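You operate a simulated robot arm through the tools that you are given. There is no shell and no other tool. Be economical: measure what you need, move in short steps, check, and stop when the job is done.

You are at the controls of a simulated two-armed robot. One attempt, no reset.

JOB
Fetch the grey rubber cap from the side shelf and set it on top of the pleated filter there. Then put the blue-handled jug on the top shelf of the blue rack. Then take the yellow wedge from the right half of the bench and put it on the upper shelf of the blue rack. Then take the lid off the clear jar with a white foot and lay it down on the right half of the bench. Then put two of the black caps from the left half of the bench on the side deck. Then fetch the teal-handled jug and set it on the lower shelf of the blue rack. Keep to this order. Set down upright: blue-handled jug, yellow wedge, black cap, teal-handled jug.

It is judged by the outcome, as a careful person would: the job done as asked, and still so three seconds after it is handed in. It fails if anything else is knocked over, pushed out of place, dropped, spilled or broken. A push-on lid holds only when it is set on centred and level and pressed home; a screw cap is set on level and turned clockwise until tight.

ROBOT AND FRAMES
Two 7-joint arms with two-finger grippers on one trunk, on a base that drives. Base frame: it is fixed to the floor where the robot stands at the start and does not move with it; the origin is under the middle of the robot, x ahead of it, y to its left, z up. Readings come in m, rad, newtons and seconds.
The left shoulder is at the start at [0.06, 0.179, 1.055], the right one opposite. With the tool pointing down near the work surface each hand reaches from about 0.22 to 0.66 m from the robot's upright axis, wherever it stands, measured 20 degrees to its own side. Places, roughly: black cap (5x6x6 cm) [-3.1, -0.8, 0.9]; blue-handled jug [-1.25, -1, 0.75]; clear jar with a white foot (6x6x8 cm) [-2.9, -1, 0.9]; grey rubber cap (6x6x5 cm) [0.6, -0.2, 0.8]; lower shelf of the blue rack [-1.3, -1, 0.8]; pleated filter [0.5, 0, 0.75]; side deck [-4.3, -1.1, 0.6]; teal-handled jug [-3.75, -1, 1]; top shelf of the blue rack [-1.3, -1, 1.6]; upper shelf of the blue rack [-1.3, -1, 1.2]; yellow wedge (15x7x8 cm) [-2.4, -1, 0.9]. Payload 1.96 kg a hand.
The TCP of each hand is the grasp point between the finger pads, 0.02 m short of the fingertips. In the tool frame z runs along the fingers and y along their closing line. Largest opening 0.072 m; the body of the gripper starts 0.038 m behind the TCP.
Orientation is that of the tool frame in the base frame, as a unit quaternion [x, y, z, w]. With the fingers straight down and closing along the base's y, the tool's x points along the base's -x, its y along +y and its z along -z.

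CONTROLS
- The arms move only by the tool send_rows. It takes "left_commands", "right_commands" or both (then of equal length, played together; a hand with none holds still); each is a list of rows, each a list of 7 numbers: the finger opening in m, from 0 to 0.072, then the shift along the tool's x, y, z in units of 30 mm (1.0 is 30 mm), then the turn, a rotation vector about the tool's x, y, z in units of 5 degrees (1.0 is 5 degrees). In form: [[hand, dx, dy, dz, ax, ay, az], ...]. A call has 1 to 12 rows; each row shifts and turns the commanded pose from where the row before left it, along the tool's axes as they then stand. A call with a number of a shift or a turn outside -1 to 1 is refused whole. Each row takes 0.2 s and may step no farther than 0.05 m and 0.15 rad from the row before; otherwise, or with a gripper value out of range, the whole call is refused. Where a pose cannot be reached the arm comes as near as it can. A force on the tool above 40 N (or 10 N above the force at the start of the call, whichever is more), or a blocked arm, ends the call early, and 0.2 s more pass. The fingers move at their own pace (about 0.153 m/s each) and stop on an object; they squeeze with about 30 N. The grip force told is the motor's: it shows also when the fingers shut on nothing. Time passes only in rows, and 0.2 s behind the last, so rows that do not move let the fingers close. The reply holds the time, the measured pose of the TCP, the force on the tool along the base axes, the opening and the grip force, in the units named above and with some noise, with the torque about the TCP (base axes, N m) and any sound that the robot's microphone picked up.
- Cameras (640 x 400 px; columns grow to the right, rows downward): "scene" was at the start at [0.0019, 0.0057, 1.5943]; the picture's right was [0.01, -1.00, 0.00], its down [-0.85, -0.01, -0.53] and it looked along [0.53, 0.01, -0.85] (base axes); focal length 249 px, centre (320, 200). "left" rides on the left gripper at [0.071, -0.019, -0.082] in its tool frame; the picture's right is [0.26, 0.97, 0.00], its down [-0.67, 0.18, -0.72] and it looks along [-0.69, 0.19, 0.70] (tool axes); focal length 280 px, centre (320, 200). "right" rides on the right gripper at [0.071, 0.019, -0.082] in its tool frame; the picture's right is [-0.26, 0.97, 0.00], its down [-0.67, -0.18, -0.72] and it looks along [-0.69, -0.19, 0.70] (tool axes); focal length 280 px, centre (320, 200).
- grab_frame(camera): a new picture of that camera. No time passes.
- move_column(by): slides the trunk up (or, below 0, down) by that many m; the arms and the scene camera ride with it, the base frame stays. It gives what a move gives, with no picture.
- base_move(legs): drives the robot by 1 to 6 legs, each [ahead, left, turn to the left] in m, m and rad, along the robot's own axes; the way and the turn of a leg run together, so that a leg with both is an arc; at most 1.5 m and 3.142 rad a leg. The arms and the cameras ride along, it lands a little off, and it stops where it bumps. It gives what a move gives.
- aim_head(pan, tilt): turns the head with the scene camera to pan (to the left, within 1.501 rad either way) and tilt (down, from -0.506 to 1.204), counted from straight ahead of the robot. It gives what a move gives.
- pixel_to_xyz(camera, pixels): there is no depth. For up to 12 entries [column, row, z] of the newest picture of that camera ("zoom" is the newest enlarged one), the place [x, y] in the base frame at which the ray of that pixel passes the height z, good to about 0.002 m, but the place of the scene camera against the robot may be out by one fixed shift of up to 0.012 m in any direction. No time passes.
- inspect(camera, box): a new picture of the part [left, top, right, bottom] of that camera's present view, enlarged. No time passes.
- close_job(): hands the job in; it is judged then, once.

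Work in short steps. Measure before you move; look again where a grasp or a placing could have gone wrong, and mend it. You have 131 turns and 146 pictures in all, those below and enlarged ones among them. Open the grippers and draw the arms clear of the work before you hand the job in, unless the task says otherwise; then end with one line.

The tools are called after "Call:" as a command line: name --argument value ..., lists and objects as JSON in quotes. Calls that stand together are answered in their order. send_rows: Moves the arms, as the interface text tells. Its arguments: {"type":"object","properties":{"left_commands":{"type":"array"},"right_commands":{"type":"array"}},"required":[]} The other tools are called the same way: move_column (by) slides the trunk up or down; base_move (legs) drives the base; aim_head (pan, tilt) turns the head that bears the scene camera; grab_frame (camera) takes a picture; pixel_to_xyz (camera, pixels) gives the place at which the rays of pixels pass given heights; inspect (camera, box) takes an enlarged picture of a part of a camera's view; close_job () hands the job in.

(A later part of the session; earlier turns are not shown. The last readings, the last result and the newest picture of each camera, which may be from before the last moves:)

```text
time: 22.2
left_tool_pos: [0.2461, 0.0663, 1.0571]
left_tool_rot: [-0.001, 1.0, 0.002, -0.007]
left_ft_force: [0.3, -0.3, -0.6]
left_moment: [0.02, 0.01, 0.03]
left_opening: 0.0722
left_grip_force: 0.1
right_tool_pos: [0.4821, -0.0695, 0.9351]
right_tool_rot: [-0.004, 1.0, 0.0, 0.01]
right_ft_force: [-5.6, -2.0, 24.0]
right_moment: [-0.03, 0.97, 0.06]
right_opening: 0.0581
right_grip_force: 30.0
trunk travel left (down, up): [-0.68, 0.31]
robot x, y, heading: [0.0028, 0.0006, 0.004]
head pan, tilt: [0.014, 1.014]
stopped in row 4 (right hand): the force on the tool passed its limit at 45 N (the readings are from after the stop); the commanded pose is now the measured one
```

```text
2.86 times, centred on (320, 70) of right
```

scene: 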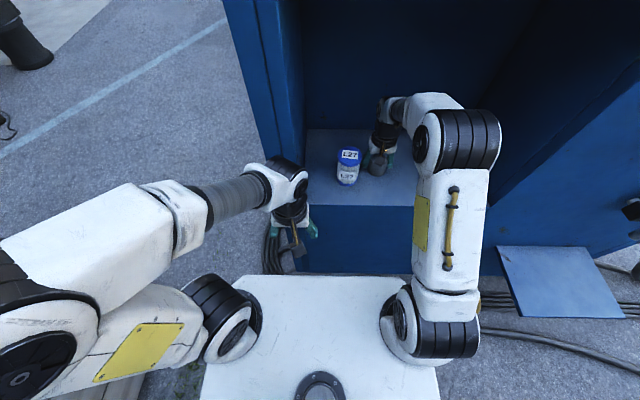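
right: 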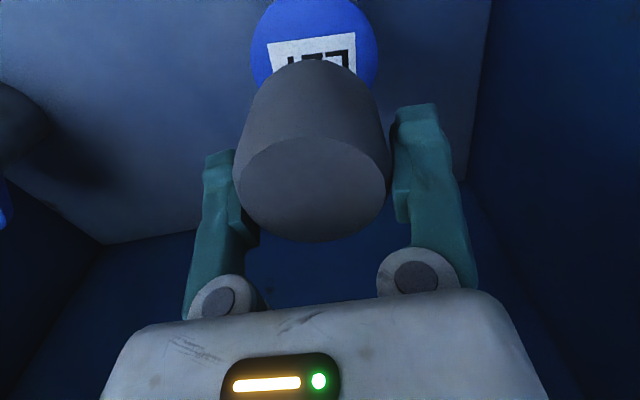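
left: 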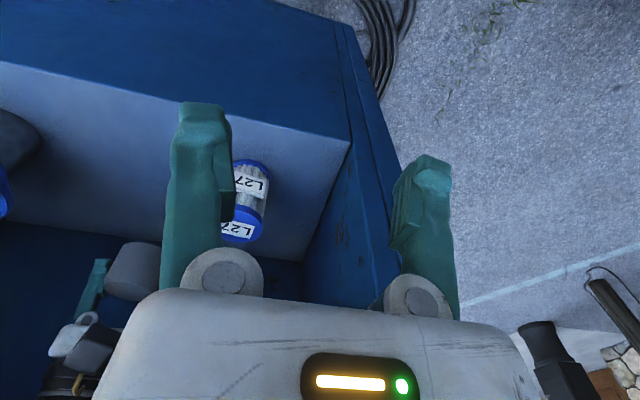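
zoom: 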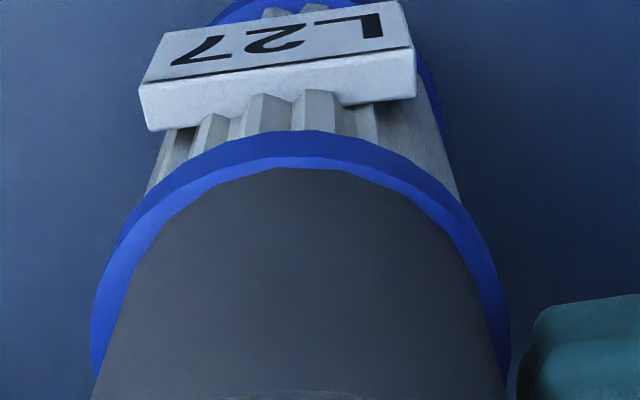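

Contact made and centred. I ease off, open, and withdraw upward then back.

Call:
send_rows --right_commands '[[0.03, 0, 0, -0.03, 0, 0, 0], [0.05, 0, 0, 0, 0, 0, 0], [0.072, 0, 0, 0, 0, 0, 0], [0.072, 0, 0, 0, 0, 0, 0], [0.072, 0, 0, -0.4, 0, 0, 0], [0.072, 0, 0, -0.6, 0, 0, 0], [0.072, 0.2, 0, -0.6, 0, 0, 0], [0.072, 0.2, 0, -0.5, 0, 0, 0], [0.072, 0, 0, 0, 0, 0, 0]]'

Call:
grab_frame --camera "right"

Call:
inspect --camera "scene" --box '[296, 120, 424, 200]'

```text
time: 24.2
left_tool_pos: [0.2493, 0.067, 1.0564]
left_tool_rot: [-0.002, 1.0, 0.003, -0.009]
left_ft_force: [-1.1, 0.3, 0.6]
left_moment: [0.0, 0.01, -0.01]
left_opening: 0.072
left_grip_force: 0.1
right_tool_pos: [0.471, -0.0703, 0.9974]
right_tool_rot: [-0.004, 1.0, 0.001, 0.009]
right_ft_force: [0.4, 0.4, 0.0]
right_moment: [-0.01, 0.01, -0.02]
right_opening: 0.0721
right_grip_force: 0.0
trunk travel left (down, up): [-0.68, 0.31]
robot x, y, heading: [0.0018, -0.0025, 0.009]
head pan, tilt: [0.014, 1.014]
```

```text
111 pictures are left
```

right: 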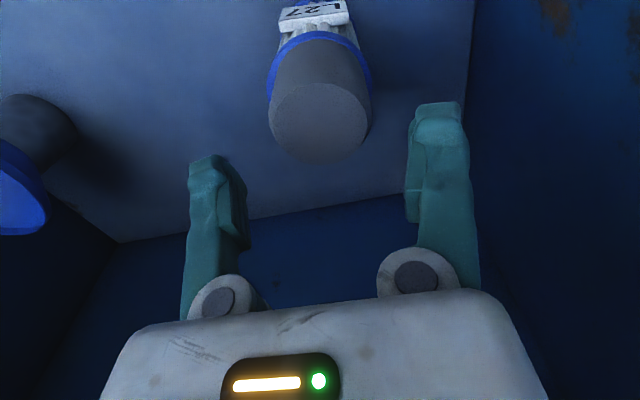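

```text
5.00 times, centred on (360, 160) of scene
```

zoom: 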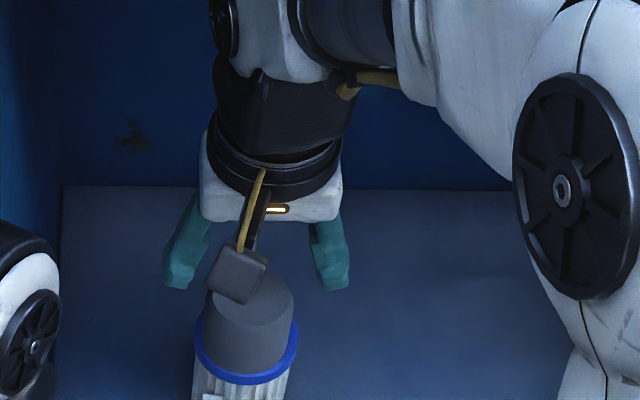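

The cap stands centred on the filter. I draw the right hand straight out of the niche.

Call:
send_rows --right_commands '[[0.072, 0.9, 0, -0.1, 0, 0, 0], [0.072, 0.9, 0, -0.1, 0, 0, 0], [0.072, 0.9, -0.3, -0.2, 0, 0, 0], [0.072, 0.9, -0.5, -0.2, 0, 0, 0], [0.072, 0.9, -0.8, -0.2, 0, 0, 0], [0.072, 0.9, -0.8, -0.2, 0, 0, 0], [0.072, 0.6, -0.8, -0.2, 0, 0, 0], [0.072, 0.4, -0.5, -0.2, 0, 0, 0], [0.072, 0, 0, 0, 0, 0, 0]]'

Call:
aim_head --pan 0 --tilt 0.6

Call:
grab_frame --camera "scene"

```text
time: 26.2
left_tool_pos: [0.2498, 0.0664, 1.056]
left_tool_rot: [-0.002, 1.0, 0.003, -0.009]
left_ft_force: [-0.2, 0.1, -0.3]
left_moment: [0.01, 0.0, -0.02]
left_opening: 0.0719
left_grip_force: 0.0
right_tool_pos: [0.2826, -0.1826, 1.0386]
right_tool_rot: [-0.003, 1.0, 0.0, 0.008]
right_ft_force: [1.0, -0.4, 0.3]
right_moment: [0.0, 0.01, -0.02]
right_opening: 0.072
right_grip_force: 0.0
right hand out of reach, approached as far as the arm can: row 8
trunk travel left (down, up): [-0.68, 0.31]
robot x, y, heading: [0.0015, 0.001, 0.008]
head pan, tilt: [0.014, 1.014]
```

```text
time: 27.1
left_tool_pos: [0.2496, 0.067, 1.0564]
left_tool_rot: [-0.002, 1.0, 0.003, -0.01]
left_ft_force: [1.2, -1.2, -0.5]
left_moment: [0.04, -0.01, 0.0]
left_opening: 0.0718
left_grip_force: 0.1
right_tool_pos: [0.2835, -0.1826, 1.0386]
right_tool_rot: [-0.004, 1.0, 0.0, 0.008]
right_ft_force: [1.4, -0.4, 0.4]
right_moment: [0.0, 0.01, -0.03]
right_opening: 0.072
right_grip_force: 0.1
trunk travel left (down, up): [-0.68, 0.31]
robot x, y, heading: [-0.0002, -0.0014, 0.009]
head pan, tilt: [0.0, 0.6]
```

```text
109 pictures are left
```

scene: 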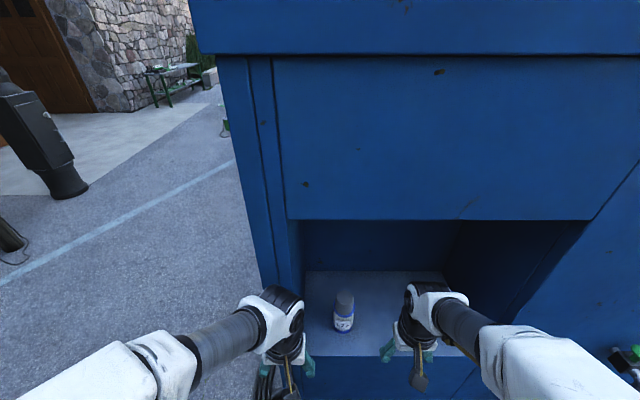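

The cap stands on the filter. Now I look to the right and behind to see the rest of the workplace before driving.

Call:
aim_head --pan -1.5 --tilt 0.5

Call:
grab_frame --camera "scene"

```text
time: 28.6
left_tool_pos: [0.249, 0.0663, 1.0565]
left_tool_rot: [-0.002, 1.0, 0.003, -0.009]
left_ft_force: [0.2, -0.7, 0.5]
left_moment: [-0.01, 0.03, 0.01]
left_opening: 0.0721
left_grip_force: 0.1
right_tool_pos: [0.2839, -0.1821, 1.0379]
right_tool_rot: [-0.003, 1.0, 0.001, 0.007]
right_ft_force: [-0.6, 0.4, -1.0]
right_moment: [0.02, 0.0, 0.01]
right_opening: 0.072
right_grip_force: 0.0
trunk travel left (down, up): [-0.68, 0.31]
robot x, y, heading: [0.0008, 0.0011, 0.007]
head pan, tilt: [-1.499, 0.499]
```

```text
108 pictures are left
```

scene: 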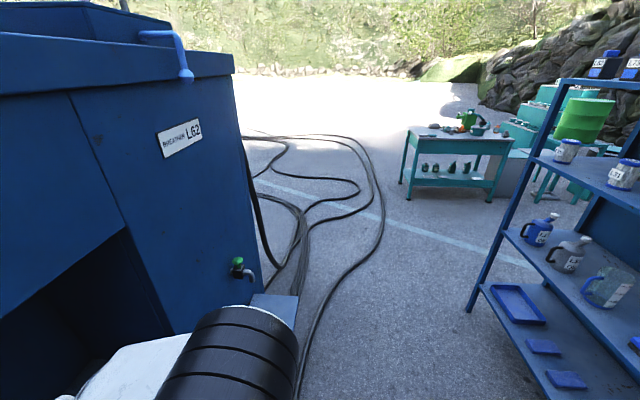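

The blue rack is to the right/behind, with jugs on its lower shelf. I back off 0.3, turn right a quarter and look.

Call:
base_move --legs '[[-0.3, 0, 0], [0, 0, -1.571]]'

Call:
aim_head --pan -0.8 --tilt 0.35

Call:
grab_frame --camera "scene"

```text
time: 34.5
left_tool_pos: [-0.2349, -0.2512, 1.0561]
left_tool_rot: [0.711, 0.703, 0.008, -0.004]
left_ft_force: [0.3, 0.6, -0.5]
left_moment: [0.0, 0.02, -0.02]
left_opening: 0.072
left_grip_force: 0.1
right_tool_pos: [-0.482, -0.281, 1.0381]
right_tool_rot: [0.71, 0.704, -0.006, 0.006]
right_ft_force: [-0.2, 0.6, 0.0]
right_moment: [0.05, 0.01, 0.01]
right_opening: 0.0719
right_grip_force: 0.0
trunk travel left (down, up): [-0.68, 0.31]
robot x, y, heading: [-0.2929, 0.0011, -1.583]
head pan, tilt: [-1.499, 0.499]
```

```text
time: 35.6
left_tool_pos: [-0.2333, -0.2504, 1.0567]
left_tool_rot: [0.711, 0.703, 0.008, -0.004]
left_ft_force: [0.1, 0.0, 0.2]
left_moment: [0.0, 0.03, 0.02]
left_opening: 0.072
left_grip_force: 0.1
right_tool_pos: [-0.4825, -0.281, 1.0384]
right_tool_rot: [0.709, 0.705, -0.006, 0.006]
right_ft_force: [0.7, -0.2, 0.6]
right_moment: [0.03, -0.01, -0.02]
right_opening: 0.0719
right_grip_force: 0.0
trunk travel left (down, up): [-0.68, 0.31]
robot x, y, heading: [-0.297, 0.0005, -1.585]
head pan, tilt: [-0.799, 0.351]
```

```text
107 pictures are left
```

scene: 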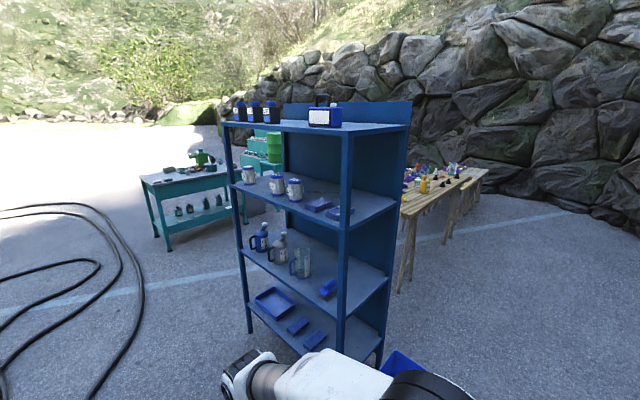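

I compute the rack's post feet and the shelf corners to learn its footprint and facing.

Call:
pixel_to_xyz --camera "scene" --pixels '[[250, 333, 0.0], [378, 364, 0.0], [224, 122, 1.6], [345, 130, 1.6], [411, 127, 1.6], [232, 184, 1.2], [345, 228, 1.2], [238, 247, 0.8], [343, 308, 0.8], [388, 276, 0.8]]'

Call:
inspect --camera "scene" --box '[220, 90, 420, 215]'

Call:
inspect --camera "scene" --box '[220, 210, 420, 335]'

```text
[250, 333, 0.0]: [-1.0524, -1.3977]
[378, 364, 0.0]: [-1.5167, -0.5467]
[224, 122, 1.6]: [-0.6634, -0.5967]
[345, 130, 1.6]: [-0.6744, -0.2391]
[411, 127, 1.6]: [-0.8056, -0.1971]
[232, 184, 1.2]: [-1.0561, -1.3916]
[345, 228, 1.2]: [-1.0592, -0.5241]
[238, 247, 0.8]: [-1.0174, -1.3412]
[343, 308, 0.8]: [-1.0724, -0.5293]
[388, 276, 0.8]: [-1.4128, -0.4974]
```

```text
3.20 times, centred on (320, 152) of scene
```

zoom: 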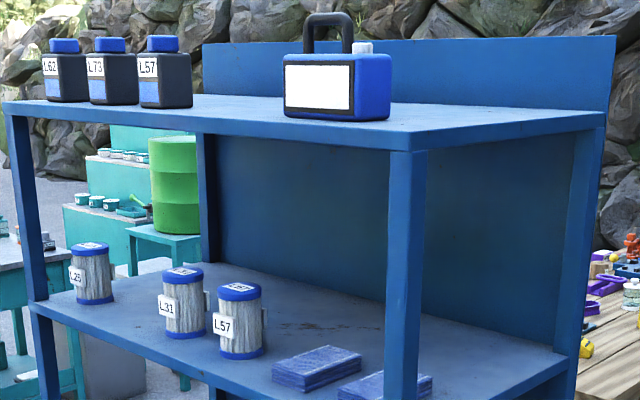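

```text
3.20 times, centred on (320, 272) of scene
```

zoom: 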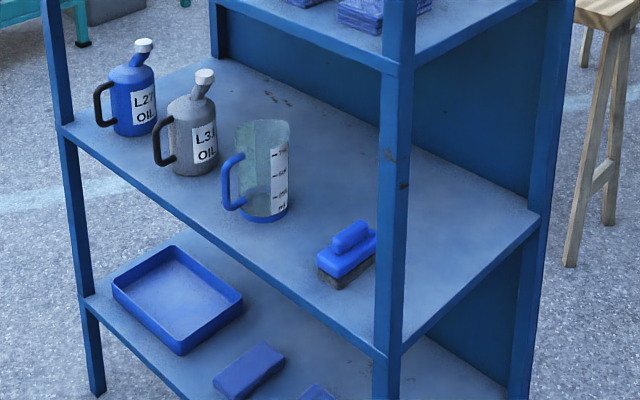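

The rack's open front faces +x (front plane x≈-1.06, y from -1.39 to -0.53); the clear jug with blue handle stands on the lower shelf near (300,262). I check where hoses lie on the floor and the jug position.

Call:
pixel_to_xyz --camera "scene" --pixels '[[142, 290, 0.0], [60, 395, 0.0], [100, 270, 0.0], [80, 205, 0.0], [303, 278, 0.8], [300, 278, 0.8], [293, 273, 0.8], [302, 248, 0.95], [292, 262, 0.87], [395, 355, 0.2]]'

```text
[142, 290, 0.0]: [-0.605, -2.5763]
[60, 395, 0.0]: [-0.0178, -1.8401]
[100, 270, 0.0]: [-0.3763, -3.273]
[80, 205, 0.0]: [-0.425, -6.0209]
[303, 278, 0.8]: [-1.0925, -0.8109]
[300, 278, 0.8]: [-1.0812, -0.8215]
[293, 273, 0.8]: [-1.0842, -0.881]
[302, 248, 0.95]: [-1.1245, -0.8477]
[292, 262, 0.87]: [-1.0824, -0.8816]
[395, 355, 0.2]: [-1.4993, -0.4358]
```

The floor here is clear. I drive 0.9 m ahead and turn right to face the rack.

Call:
base_move --legs '[[0.9, 0, 0], [0, 0, -1.557]]'

Call:
aim_head --pan 0 --tilt 0.6

Call:
grab_frame --camera "scene"

```text
time: 44.2
left_tool_pos: [-0.5476, -0.9927, 1.0565]
left_tool_rot: [1.0, 0.011, 0.009, 0.002]
left_ft_force: [0.6, -0.4, -1.3]
left_moment: [-0.01, 0.0, 0.01]
left_opening: 0.0718
left_grip_force: 0.0
right_tool_pos: [-0.5866, -0.7454, 1.0373]
right_tool_rot: [1.0, 0.013, -0.008, 0.001]
right_ft_force: [-0.8, 0.4, 0.0]
right_moment: [0.02, 0.01, 0.02]
right_opening: 0.072
right_grip_force: 0.1
trunk travel left (down, up): [-0.68, 0.31]
robot x, y, heading: [-0.2974, -0.9232, -3.116]
head pan, tilt: [-0.799, 0.351]
```

```text
time: 45.4
left_tool_pos: [-0.5475, -0.992, 1.0571]
left_tool_rot: [1.0, 0.01, 0.009, 0.002]
left_ft_force: [-0.6, -0.2, 0.3]
left_moment: [0.0, -0.01, 0.04]
left_opening: 0.0721
left_grip_force: 0.1
right_tool_pos: [-0.5855, -0.7451, 1.0382]
right_tool_rot: [1.0, 0.012, -0.008, 0.0]
right_ft_force: [0.2, 1.0, 0.4]
right_moment: [0.0, 0.03, -0.03]
right_opening: 0.0718
right_grip_force: 0.0
trunk travel left (down, up): [-0.68, 0.31]
robot x, y, heading: [-0.2999, -0.9225, -3.114]
head pan, tilt: [0.0, 0.6]
```

```text
104 pictures are left
```

scene: 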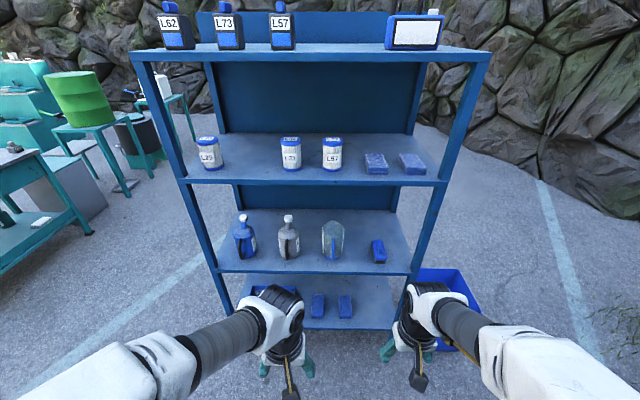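

The jug is at (333,243), seen front on. I enlarge it and the top shelf.

Call:
inspect --camera "scene" --box '[225, 195, 417, 315]'

Call:
pixel_to_xyz --camera "scene" --pixels '[[333, 259, 0.8], [333, 252, 0.8], [333, 225, 0.95], [322, 225, 0.95], [344, 225, 0.95], [221, 272, 0.8], [410, 272, 0.8], [188, 181, 1.2], [447, 184, 1.2], [134, 56, 1.625], [488, 58, 1.625], [385, 48, 1.625]]'

```text
3.33 times, centred on (321, 255) of scene
```

zoom: 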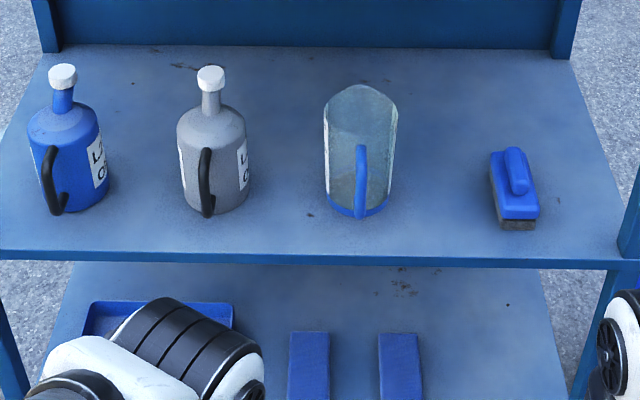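

```text
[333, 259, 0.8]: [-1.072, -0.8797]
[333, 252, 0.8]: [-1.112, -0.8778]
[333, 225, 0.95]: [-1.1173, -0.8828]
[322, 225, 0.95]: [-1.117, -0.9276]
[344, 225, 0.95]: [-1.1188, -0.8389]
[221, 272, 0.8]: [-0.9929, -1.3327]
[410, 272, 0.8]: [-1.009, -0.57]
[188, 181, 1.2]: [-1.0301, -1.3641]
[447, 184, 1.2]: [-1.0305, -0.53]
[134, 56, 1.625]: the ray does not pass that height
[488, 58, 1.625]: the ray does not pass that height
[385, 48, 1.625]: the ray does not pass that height
```

The blue handle faces the robot at y≈-0.88, so a forward-down grasp fits. I pitch the right hand 60° forward while extending it, still well clear of the rack.

Call:
send_rows --right_commands '[[0.072, -0.67, 0, 0, 0, -1, 0], [0.072, -0.67, 0, 0.06, 0, -1, 0], [0.072, -0.66, 0, 0.12, 0, -1, 0], [0.072, -0.65, 0, 0.17, 0, -1, 0], [0.072, -0.63, 0, 0.23, 0, -1, 0], [0.072, -0.61, 0, 0.28, 0, -1, 0], [0.072, -0.58, 0, 0.33, 0, -1, 0], [0.072, -0.55, 0, 0.38, 0, -1, 0], [0.072, -0.51, 0, 0.43, 0, -1, 0], [0.072, -0.47, 0, 0.47, 0, -1, 0], [0.072, -0.43, 0, 0.51, 0, -1, 0], [0.072, -0.38, 0, 0.55, 0, -1, 0]]'

Call:
grab_frame --camera "right"

Call:
grab_frame --camera "scene"

```text
time: 48.0
left_tool_pos: [-0.5484, -0.993, 1.0562]
left_tool_rot: [1.0, 0.011, 0.01, 0.002]
left_ft_force: [0.3, -0.2, 0.5]
left_moment: [0.02, -0.01, -0.01]
left_opening: 0.0718
left_grip_force: 0.1
right_tool_pos: [-0.8216, -0.7494, 1.0405]
right_tool_rot: [0.862, 0.011, -0.507, 0.007]
right_ft_force: [-0.3, -0.4, -0.8]
right_moment: [0.02, -0.01, 0.0]
right_opening: 0.0718
right_grip_force: 0.1
right hand out of reach, approached as far as the arm can: row 8
trunk travel left (down, up): [-0.68, 0.31]
robot x, y, heading: [-0.2981, -0.9271, -3.121]
head pan, tilt: [0.0, 0.6]
```

```text
102 pictures are left
```

right: 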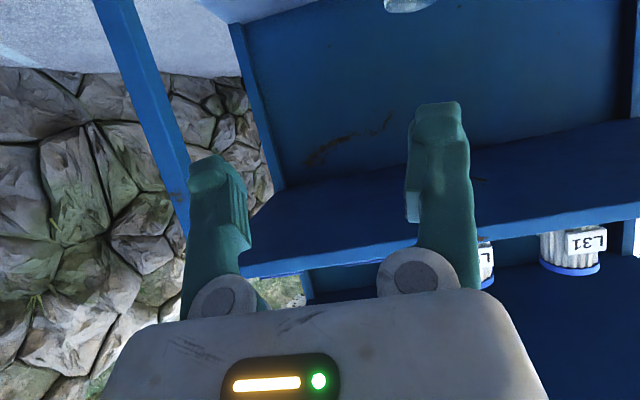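

```text
101 pictures are left
```

scene: 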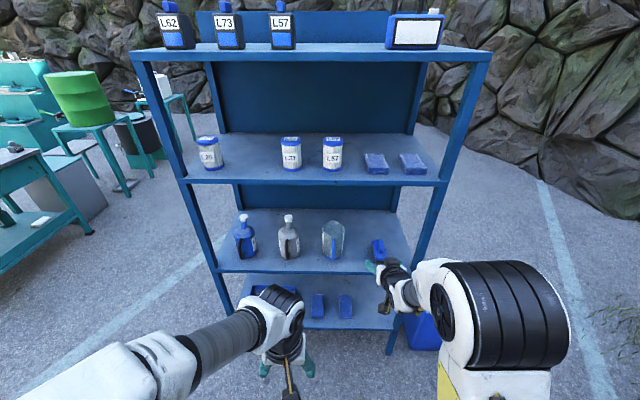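

I compute the handle's top in the scene picture and check the scene camera against the known right fingertip (tips seen near (372,266)).

Call:
inspect --camera "scene" --box '[300, 205, 428, 285]'

Call:
pixel_to_xyz --camera "scene" --pixels '[[333, 240, 0.84], [333, 240, 0.86], [333, 240, 0.88], [333, 240, 0.9], [333, 259.5, 0.8], [333, 259.5, 0.82]]'

```text
5.00 times, centred on (364, 245) of scene
```

zoom: 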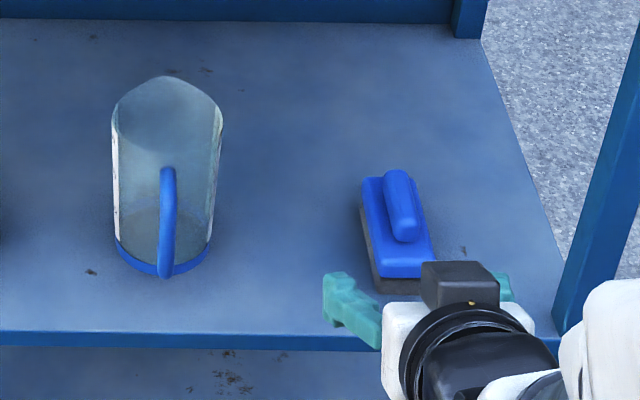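

```text
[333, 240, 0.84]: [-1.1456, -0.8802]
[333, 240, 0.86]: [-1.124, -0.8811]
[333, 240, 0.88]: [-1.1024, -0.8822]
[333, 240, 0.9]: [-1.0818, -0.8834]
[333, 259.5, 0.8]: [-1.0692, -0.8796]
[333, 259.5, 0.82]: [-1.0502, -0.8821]
```

I calibrate: the robot-left fingertip of the right hand, at zoom (335,275), should lie near (-0.839,-0.79,1.03).

Call:
pixel_to_xyz --camera "zoom" --pixels '[[337, 275, 1.03], [325, 275, 1.03], [350, 280, 1.03], [323, 300, 1.02], [168, 170, 0.9], [164, 272, 0.81], [168, 230, 0.85]]'

```text
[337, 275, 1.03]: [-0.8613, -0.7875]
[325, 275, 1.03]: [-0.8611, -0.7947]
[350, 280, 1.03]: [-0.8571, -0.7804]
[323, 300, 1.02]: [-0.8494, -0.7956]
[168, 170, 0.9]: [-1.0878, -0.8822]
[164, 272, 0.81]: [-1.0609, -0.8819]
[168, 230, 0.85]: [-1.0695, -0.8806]
```

Scene readings lie about 9 mm too far in -x, so the handle bar is near (-1.062,-0.881), z 0.81–0.90. I bring the hand to y -0.878, z 0.86 in front of the rack.

Call:
send_rows --right_commands '[[0.072, 0.742, 0.62, 0.43, 0, 0, 0], [0.072, 0.742, 0.62, 0.43, 0, 0, 0], [0.072, 0.742, 0.62, 0.43, 0, 0, 0], [0.072, 0.742, 0.62, 0.43, 0, 0, 0], [0.072, 0.742, 0.62, 0.43, 0, 0, 0], [0.072, 0.742, 0.62, 0.43, 0, 0, 0], [0.072, 0.742, 0.62, 0.43, 0, 0, 0], [0.072, 0, 0, 0, 0, 0, 0]]'

Call:
base_move --legs '[[0.18, 0, 0]]'

Call:
grab_frame --camera "scene"

```text
time: 49.8
left_tool_pos: [-0.5453, -0.9929, 1.0577]
left_tool_rot: [1.0, 0.011, 0.008, 0.002]
left_ft_force: [-0.4, 0.1, 0.7]
left_moment: [0.0, -0.02, 0.06]
left_opening: 0.072
left_grip_force: 0.0
right_tool_pos: [-0.8206, -0.8792, 0.8611]
right_tool_rot: [0.862, 0.011, -0.507, 0.006]
right_ft_force: [0.3, -0.1, 0.4]
right_moment: [0.0, 0.0, 0.02]
right_opening: 0.0722
right_grip_force: 0.1
trunk travel left (down, up): [-0.68, 0.31]
robot x, y, heading: [-0.3028, -0.922, -3.12]
head pan, tilt: [0.0, 0.6]
```

```text
time: 51.2
left_tool_pos: [-0.7237, -0.9969, 1.0561]
left_tool_rot: [1.0, 0.011, 0.008, 0.002]
left_ft_force: [-0.6, -0.1, -0.3]
left_moment: [-0.01, -0.01, 0.03]
left_opening: 0.0718
left_grip_force: 0.0
right_tool_pos: [-0.999, -0.8837, 0.8613]
right_tool_rot: [0.862, 0.011, -0.506, 0.006]
right_ft_force: [-0.4, -0.2, 0.3]
right_moment: [-0.03, -0.04, 0.01]
right_opening: 0.0719
right_grip_force: 0.1
trunk travel left (down, up): [-0.68, 0.31]
robot x, y, heading: [-0.4736, -0.9253, -3.118]
head pan, tilt: [0.0, 0.6]
```

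```text
99 pictures are left
```

scene: 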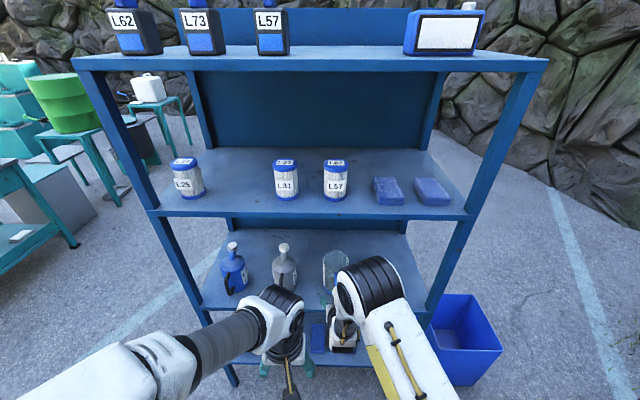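

The forearm hides the jug from above; I look with the left and right hand cameras.

Call:
grab_frame --camera "left"

Call:
grab_frame --camera "right"

Call:
inspect --camera "scene" --box '[260, 230, 388, 310]'

```text
98 pictures are left
```

left: 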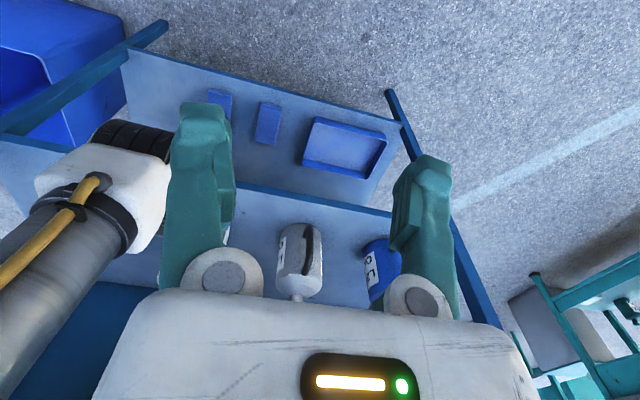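

```text
97 pictures are left
```

right: 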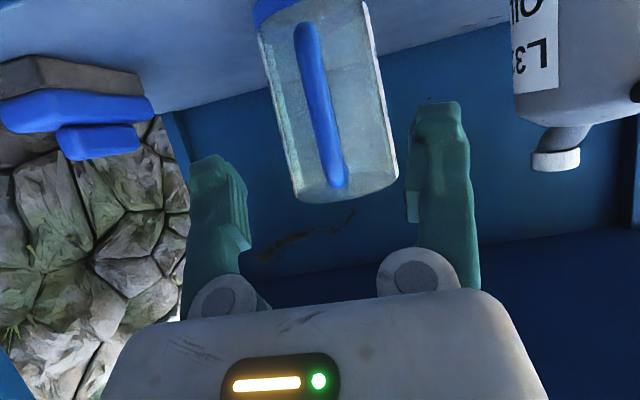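

```text
5.00 times, centred on (324, 270) of scene
```

zoom: 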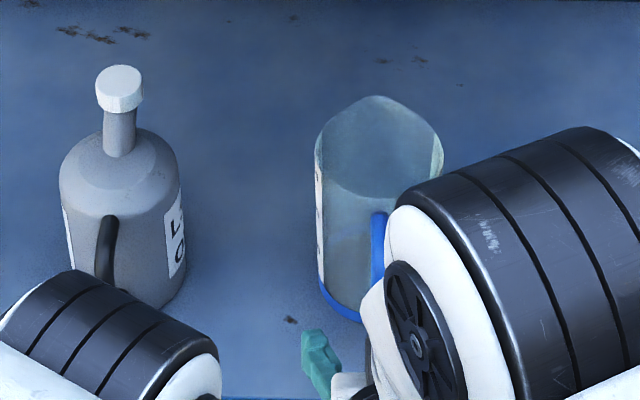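

The right camera shows the blue handle between the fingers, from (303,28) to (338,185). I compute where these rays pass heights near the grasp.

Call:
pixel_to_xyz --camera "right" --pixels '[[303, 25, 0.81], [303, 25, 0.82], [320, 105, 0.85], [320, 105, 0.86], [338, 185, 0.9], [338, 185, 0.91], [260, 0, 0.79], [260, 0, 0.8]]'

```text
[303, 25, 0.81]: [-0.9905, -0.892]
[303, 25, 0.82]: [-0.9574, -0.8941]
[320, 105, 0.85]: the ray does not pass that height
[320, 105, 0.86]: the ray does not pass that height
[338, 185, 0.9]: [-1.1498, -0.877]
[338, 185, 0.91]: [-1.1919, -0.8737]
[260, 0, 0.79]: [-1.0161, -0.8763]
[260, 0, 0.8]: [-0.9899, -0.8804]
```

The handle spans z≈0.79–0.88 at y≈-0.886, so I aim z 0.85, x -1.055, and advance.

Call:
send_rows --right_commands '[[0.072, -0.21, 0.02, 0.585, 0, 0, 0], [0.072, -0.21, 0.02, 0.585, 0, 0, 0], [0.072, -0.21, 0.02, 0.585, 0, 0, 0], [0.072, 0, 0, 0, 0, 0, 0]]'

Call:
grab_frame --camera "right"

```text
time: 52.2
left_tool_pos: [-0.7239, -0.9976, 1.0563]
left_tool_rot: [1.0, 0.011, 0.008, 0.002]
left_ft_force: [0.3, -0.1, 0.0]
left_moment: [0.03, -0.04, 0.0]
left_opening: 0.072
left_grip_force: 0.1
right_tool_pos: [-1.0534, -0.8883, 0.8529]
right_tool_rot: [0.862, 0.012, -0.506, 0.007]
right_ft_force: [-0.8, -0.2, 0.5]
right_moment: [-0.01, 0.01, -0.02]
right_opening: 0.0719
right_grip_force: 0.0
trunk travel left (down, up): [-0.68, 0.31]
robot x, y, heading: [-0.4785, -0.9246, -3.118]
head pan, tilt: [0.0, 0.6]
```

```text
95 pictures are left
```

right: 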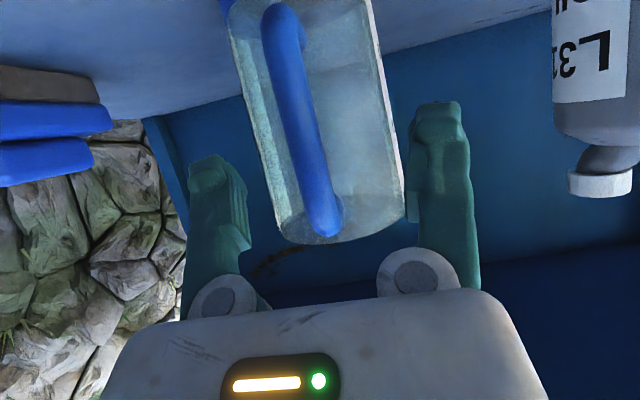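

The TCP projects to about (320,180), where the handle is, 2 cm below its upper end. I check depth by the handle top, then close.

Call:
pixel_to_xyz --camera "right" --pixels '[[330, 235, 0.87], [330, 235, 0.88], [330, 235, 0.89], [268, 10, 0.79], [268, 10, 0.8]]'

Call:
send_rows --right_commands '[[0.04, 0, 0, 0, 0, 0, 0], [0.02, 0, 0, 0, 0, 0, 0], [0.0, 0, 0, 0, 0, 0, 0], [0.0, 0, 0, 0, 0, 0, 0]]'

Call:
grab_frame --camera "right"

```text
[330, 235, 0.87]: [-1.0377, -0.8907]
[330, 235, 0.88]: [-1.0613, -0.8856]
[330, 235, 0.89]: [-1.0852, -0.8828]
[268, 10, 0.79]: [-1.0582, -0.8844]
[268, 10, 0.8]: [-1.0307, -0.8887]
```

```text
time: 53.2
left_tool_pos: [-0.7231, -0.9968, 1.057]
left_tool_rot: [1.0, 0.011, 0.009, 0.003]
left_ft_force: [-0.6, 0.4, -0.4]
left_moment: [0.03, 0.0, 0.01]
left_opening: 0.0722
left_grip_force: 0.1
right_tool_pos: [-1.0537, -0.888, 0.8528]
right_tool_rot: [0.862, 0.011, -0.507, 0.007]
right_ft_force: [0.1, 0.5, 0.0]
right_moment: [-0.02, 0.0, 0.03]
right_opening: 0.0125
right_grip_force: 29.7
trunk travel left (down, up): [-0.68, 0.31]
robot x, y, heading: [-0.4751, -0.9297, -3.116]
head pan, tilt: [0.0, 0.6]
```

```text
94 pictures are left
```

right: 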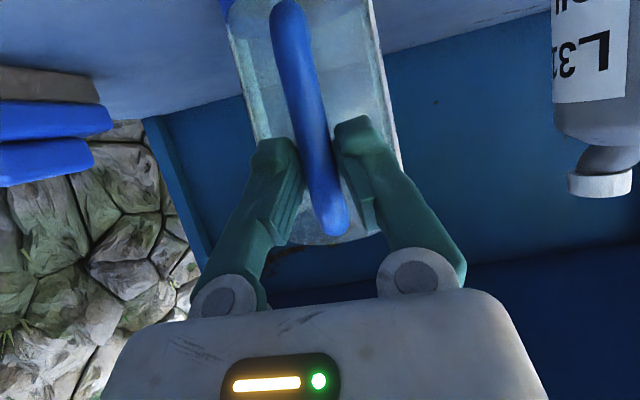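

Handle gripped (0.0125, 30 N). I lift 3.5 cm and check the load and the pose of the jug.

Call:
send_rows --right_commands '[[0.0, -0.3, 0, -0.173, 0, 0, 0], [0.0, -0.35, 0, -0.2, 0, 0, 0], [0.0, -0.35, 0, -0.2, 0, 0, 0], [0.0, 0, 0, 0, 0, 0, 0]]'

Call:
grab_frame --camera "right"

Call:
inspect --camera "scene" --box '[260, 220, 420, 320]'

```text
time: 54.2
left_tool_pos: [-0.7254, -0.9982, 1.0569]
left_tool_rot: [1.0, 0.012, 0.009, 0.002]
left_ft_force: [-1.2, 0.4, 0.7]
left_moment: [0.03, -0.01, 0.04]
left_opening: 0.0718
left_grip_force: 0.1
right_tool_pos: [-1.0525, -0.8882, 0.8866]
right_tool_rot: [0.862, 0.012, -0.506, 0.007]
right_ft_force: [-1.4, -0.3, -1.8]
right_moment: [0.0, -0.06, 0.01]
right_opening: 0.0128
right_grip_force: 30.2
trunk travel left (down, up): [-0.68, 0.31]
robot x, y, heading: [-0.478, -0.93, -3.116]
head pan, tilt: [0.0, 0.6]
```

```text
93 pictures are left
```

right: 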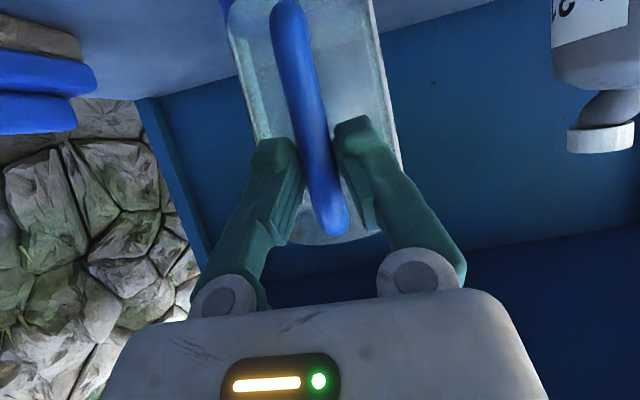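

```text
4.00 times, centred on (340, 270) of scene
```

zoom: 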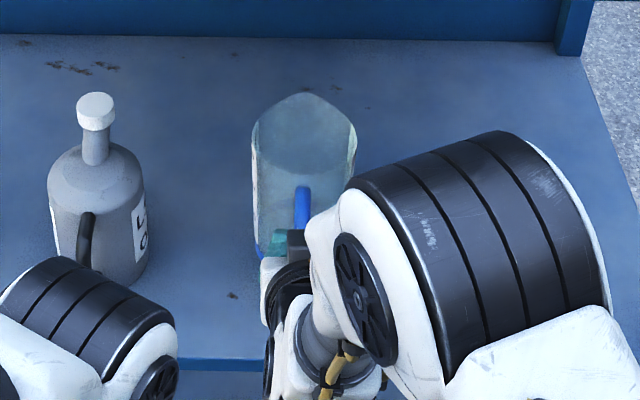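

The jug hangs upright. I back out of the rack 0.33 m and raise the trunk fully.

Call:
base_move --legs '[[-0.33, 0, 0]]'

Call:
move_column --by 0.3

Call:
send_rows --right_commands '[[0.0, -0.8, 0, -0.46, 0, 0, 0], [0.0, -0.8, 0, -0.46, 0, 0, 0], [0.0, -0.8, 0, -0.46, 0, 0, 0], [0.0, -0.8, 0, -0.46, 0, 0, 0], [0.0, -0.8, 0, -0.46, 0, 0, 0], [0.0, -0.8, 0, -0.46, 0, 0, 0], [0.0, -0.8, 0, -0.46, 0, 0, 0], [0.0, -0.8, 0, -0.46, 0, 0, 0], [0.0, 0, 0, 0, 0, 0, 0]]'

Call:
grab_frame --camera "scene"

```text
time: 56.5
left_tool_pos: [-0.3886, -0.9891, 1.0559]
left_tool_rot: [1.0, 0.011, 0.008, 0.003]
left_ft_force: [-0.8, 0.3, 0.5]
left_moment: [-0.03, 0.01, -0.02]
left_opening: 0.072
left_grip_force: 0.1
right_tool_pos: [-0.7166, -0.8801, 0.8877]
right_tool_rot: [0.862, 0.012, -0.506, 0.007]
right_ft_force: [0.0, 0.9, -1.1]
right_moment: [-0.02, -0.1, -0.01]
right_opening: 0.0125
right_grip_force: 30.0
trunk travel left (down, up): [-0.68, 0.31]
robot x, y, heading: [-0.1431, -0.9173, -3.117]
head pan, tilt: [0.0, 0.6]
```

```text
time: 59.5
left_tool_pos: [-0.3892, -0.9893, 1.3568]
left_tool_rot: [1.0, 0.012, 0.009, 0.003]
left_ft_force: [0.8, 0.0, 0.3]
left_moment: [-0.01, 0.02, 0.0]
left_opening: 0.072
left_grip_force: 0.1
right_tool_pos: [-0.7182, -0.88, 1.1877]
right_tool_rot: [0.862, 0.012, -0.506, 0.007]
right_ft_force: [0.3, 0.1, -1.4]
right_moment: [0.02, -0.09, 0.02]
right_opening: 0.013
right_grip_force: 29.5
trunk travel left (down, up): [-0.98, 0.01]
robot x, y, heading: [-0.1406, -0.9213, -3.114]
head pan, tilt: [0.0, 0.6]
```

```text
time: 61.5
left_tool_pos: [-0.3907, -0.9888, 1.3569]
left_tool_rot: [1.0, 0.012, 0.009, 0.003]
left_ft_force: [0.2, 0.6, 0.2]
left_moment: [0.0, -0.03, 0.01]
left_opening: 0.0719
left_grip_force: 0.1
right_tool_pos: [-0.715, -0.8802, 1.4084]
right_tool_rot: [0.862, 0.012, -0.507, 0.007]
right_ft_force: [-0.1, 0.7, -1.5]
right_moment: [0.01, -0.11, 0.01]
right_opening: 0.0124
right_grip_force: 29.9
trunk travel left (down, up): [-0.98, 0.01]
robot x, y, heading: [-0.1452, -0.921, -3.118]
head pan, tilt: [0.0, 0.6]
```

```text
91 pictures are left
```

scene: 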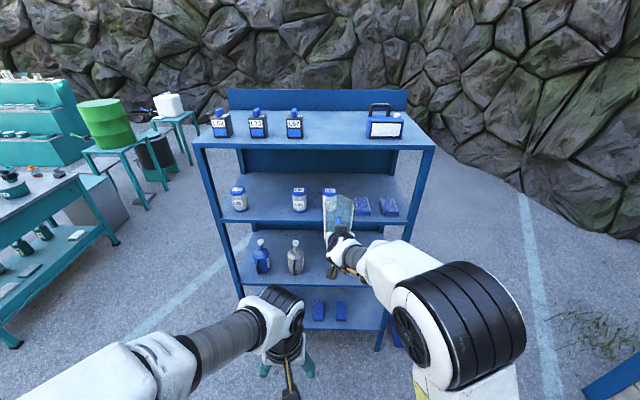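

I measure the top shelf: front edge at (300,147) and the free spot at (338,131) for a few heights.

Call:
pixel_to_xyz --camera "scene" --pixels '[[310, 143, 1.58], [310, 143, 1.6], [310, 143, 1.62], [228, 113, 1.6], [406, 113, 1.6], [368, 139, 1.6], [301, 138, 1.6], [338, 133, 1.6], [338, 220, 1.2], [338, 215, 1.2]]'

Call:
inspect --camera "scene" --box '[180, 85, 440, 247]'

```text
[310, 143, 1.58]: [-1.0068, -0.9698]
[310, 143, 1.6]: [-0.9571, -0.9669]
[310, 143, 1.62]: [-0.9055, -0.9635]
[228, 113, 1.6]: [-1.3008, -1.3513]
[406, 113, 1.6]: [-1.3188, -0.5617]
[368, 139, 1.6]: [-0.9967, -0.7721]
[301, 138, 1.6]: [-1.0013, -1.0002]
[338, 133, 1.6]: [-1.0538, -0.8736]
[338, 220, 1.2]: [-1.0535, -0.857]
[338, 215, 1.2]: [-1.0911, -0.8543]
```

```text
2.46 times, centred on (310, 166) of scene
```

zoom: 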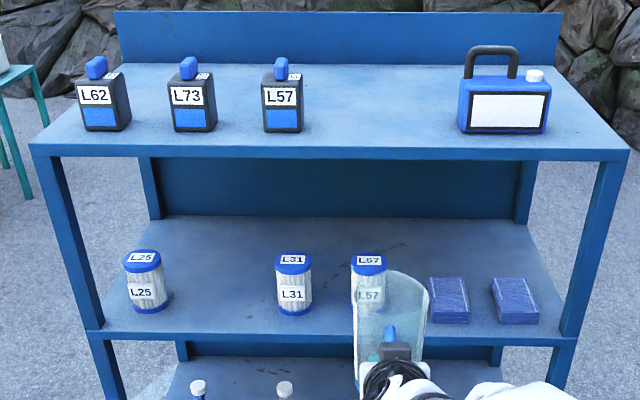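

The top-shelf gap between L57 and the canister (y≈-0.88) is free; shelf height comes to about 1.56. I raise the jug to z 1.70 while drawing it back a little for reach.

Call:
send_rows --right_commands '[[0.0, -0.69, 0, -0.74, 0, 0, 0], [0.0, -0.69, 0, -0.74, 0, 0, 0], [0.0, -0.69, 0, -0.74, 0, 0, 0], [0.0, -0.69, 0, -0.74, 0, 0, 0], [0.0, -0.69, 0, -0.74, 0, 0, 0], [0.0, -0.69, 0, -0.74, 0, 0, 0], [0.0, -0.69, 0, -0.74, 0, 0, 0], [0.0, -0.69, 0, -0.74, 0, 0, 0], [0.0, -0.69, 0, -0.74, 0, 0, 0], [0.0, -0.69, 0, -0.74, 0, 0, 0], [0.0, 0, 0, 0, 0, 0, 0]]'

Call:
grab_frame --camera "scene"

Call:
grab_frame --camera "right"

```text
time: 63.9
left_tool_pos: [-0.3894, -0.9893, 1.3561]
left_tool_rot: [1.0, 0.011, 0.009, 0.002]
left_ft_force: [0.3, -0.8, -0.9]
left_moment: [0.0, 0.02, 0.0]
left_opening: 0.072
left_grip_force: 0.1
right_tool_pos: [-0.6189, -0.8784, 1.6969]
right_tool_rot: [0.862, 0.013, -0.507, 0.007]
right_ft_force: [-0.6, -1.4, -1.9]
right_moment: [-0.01, -0.13, -0.03]
right_opening: 0.0128
right_grip_force: 30.2
trunk travel left (down, up): [-0.98, 0.01]
robot x, y, heading: [-0.1433, -0.9157, -3.118]
head pan, tilt: [0.0, 0.6]
```

```text
89 pictures are left
```

scene: 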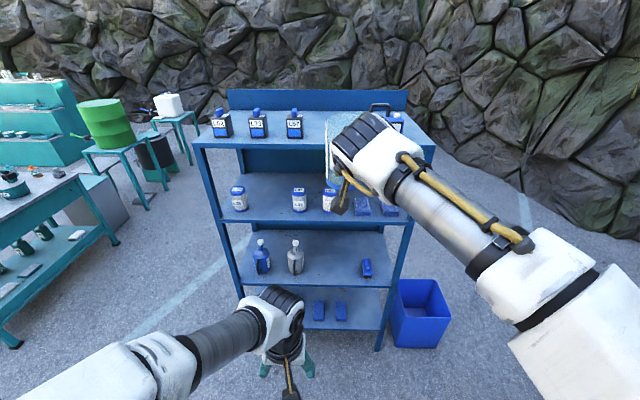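

```text
88 pictures are left
```

right: 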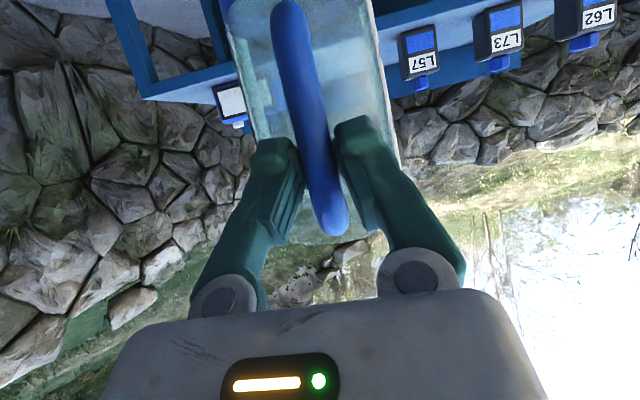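

The lane at y≈-0.885 is free. I drive forward 0.42 m with the jug about 7 cm above the shelf.

Call:
base_move --legs '[[0.42, 0, 0]]'

Call:
grab_frame --camera "scene"

Call:
grab_frame --camera "right"

Call:
grab_frame --camera "left"

```text
time: 66.5
left_tool_pos: [-0.8131, -1.0015, 1.357]
left_tool_rot: [1.0, 0.013, 0.008, 0.003]
left_ft_force: [-0.4, -0.1, -0.4]
left_moment: [0.01, 0.01, 0.0]
left_opening: 0.0717
left_grip_force: 0.0
right_tool_pos: [-1.0432, -0.8898, 1.6975]
right_tool_rot: [0.862, 0.013, -0.507, 0.007]
right_ft_force: [0.3, 0.4, -1.2]
right_moment: [-0.02, -0.1, 0.02]
right_opening: 0.0127
right_grip_force: 30.1
trunk travel left (down, up): [-0.98, 0.01]
robot x, y, heading: [-0.5725, -0.9283, -3.11]
head pan, tilt: [0.0, 0.6]
```

```text
87 pictures are left
```

scene: 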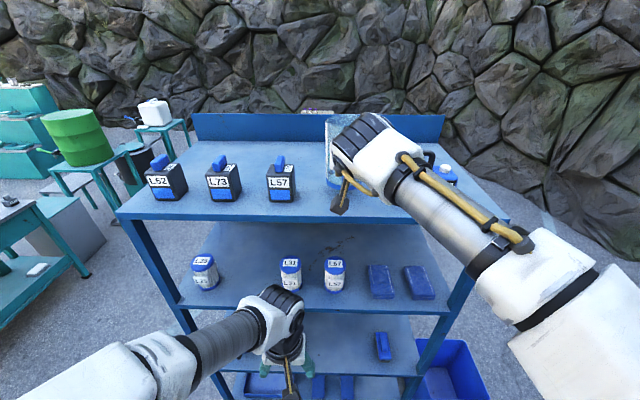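

```text
86 pictures are left
```

right: 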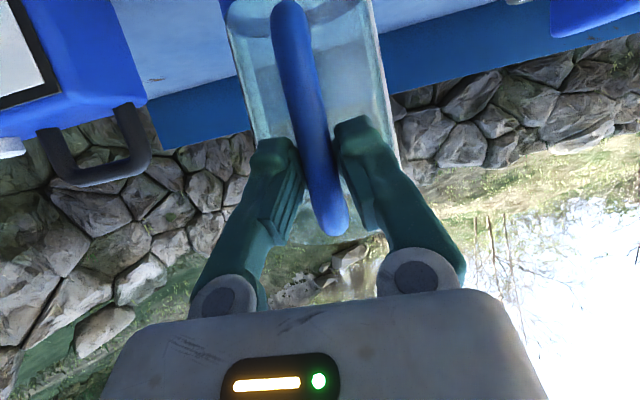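

```text
85 pictures are left
```

left: 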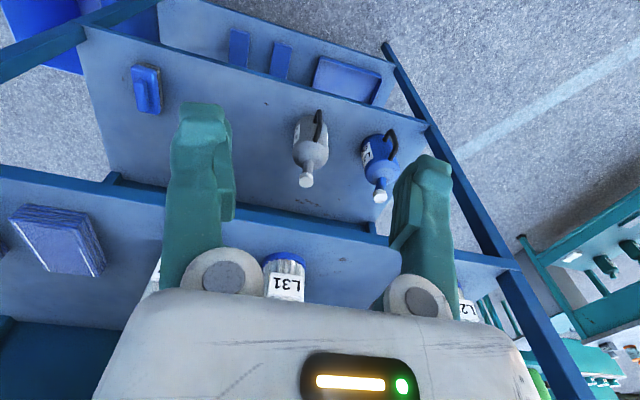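

Clear on both sides. I recheck the top-shelf height from this nearer view using the front edge (230,216) against x≈-1.04.

Call:
pixel_to_xyz --camera "scene" --pixels '[[230, 216, 1.54], [230, 216, 1.56], [230, 216, 1.58], [230, 216, 1.6], [190, 141, 1.56], [190, 141, 1.6], [230, 308, 1.2], [230, 308, 1.17]]'

```text
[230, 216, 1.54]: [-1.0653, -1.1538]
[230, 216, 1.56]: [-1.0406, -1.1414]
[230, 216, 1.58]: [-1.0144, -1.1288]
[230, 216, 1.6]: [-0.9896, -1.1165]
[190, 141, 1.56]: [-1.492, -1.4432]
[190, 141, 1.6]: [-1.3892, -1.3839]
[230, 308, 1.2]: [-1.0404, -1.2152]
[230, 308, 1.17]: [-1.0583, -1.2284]
```

Both views agree on shelf z≈1.558, so contact should come at TCP z≈1.62. I advance 4 cm and lower to z 1.643.

Call:
send_rows --right_commands '[[0.0, -0.33, -0.05, 0.58, 0, 0, 0], [0.0, -0.33, -0.05, 0.58, 0, 0, 0], [0.0, 0.79, 0, 0.46, 0, 0, 0], [0.0, 0.79, 0, 0.46, 0, 0, 0], [0.0, 0, 0, 0, 0, 0, 0]]'

Call:
send_rows --right_commands '[[0.0, 0.115, 0, 0.067, 0, 0, 0], [0.0, 0.115, 0, 0.067, 0, 0, 0], [0.0, 0.115, 0, 0.067, 0, 0, 0], [0.0, 0, 0, 0, 0, 0, 0]]'

Call:
grab_frame --camera "scene"

```text
time: 67.7
left_tool_pos: [-0.8154, -1.0029, 1.3555]
left_tool_rot: [1.0, 0.013, 0.009, 0.003]
left_ft_force: [-0.2, 0.0, 0.1]
left_moment: [-0.01, 0.01, -0.03]
left_opening: 0.0719
left_grip_force: 0.2
right_tool_pos: [-1.0872, -0.8877, 1.6398]
right_tool_rot: [0.864, 0.013, -0.504, 0.007]
right_ft_force: [-0.3, -0.3, 0.8]
right_moment: [0.03, -0.03, 0.0]
right_opening: 0.0
right_grip_force: 29.9
trunk travel left (down, up): [-0.98, 0.01]
robot x, y, heading: [-0.5649, -0.9305, -3.114]
head pan, tilt: [0.0, 0.6]
```

```text
time: 68.7
left_tool_pos: [-0.815, -1.002, 1.3568]
left_tool_rot: [1.0, 0.013, 0.009, 0.002]
left_ft_force: [0.3, -0.6, -0.5]
left_moment: [0.0, 0.02, 0.03]
left_opening: 0.0719
left_grip_force: 0.0
right_tool_pos: [-1.086, -0.8872, 1.6292]
right_tool_rot: [0.862, 0.013, -0.506, 0.008]
right_ft_force: [-0.7, 0.3, 0.3]
right_moment: [-0.01, -0.01, 0.0]
right_opening: 0.0002
right_grip_force: 29.4
trunk travel left (down, up): [-0.98, 0.01]
robot x, y, heading: [-0.5681, -0.9307, -3.115]
head pan, tilt: [0.0, 0.6]
```

```text
84 pictures are left
```

scene: 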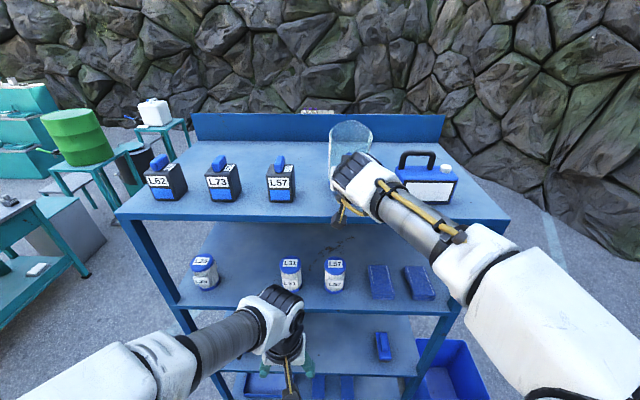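

The fingers shut to 0: the jug slipped out of the grip. I look closely at how it stands.

Call:
grab_frame --camera "right"

Call:
inspect --camera "scene" --box '[300, 105, 428, 225]'

```text
83 pictures are left
```

right: 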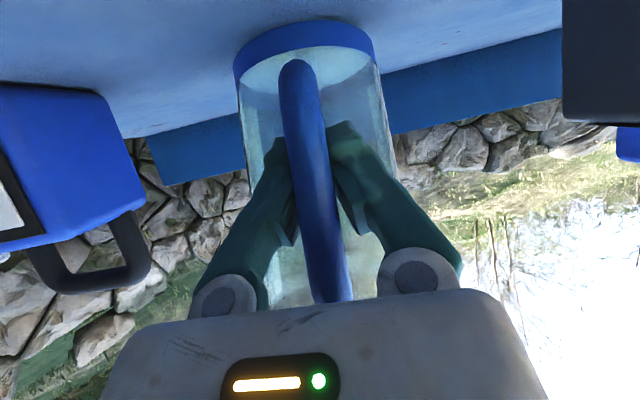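

```text
3.33 times, centred on (364, 165) of scene
```

zoom: 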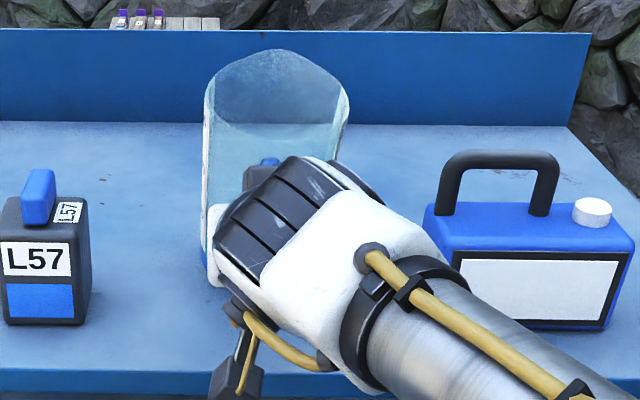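

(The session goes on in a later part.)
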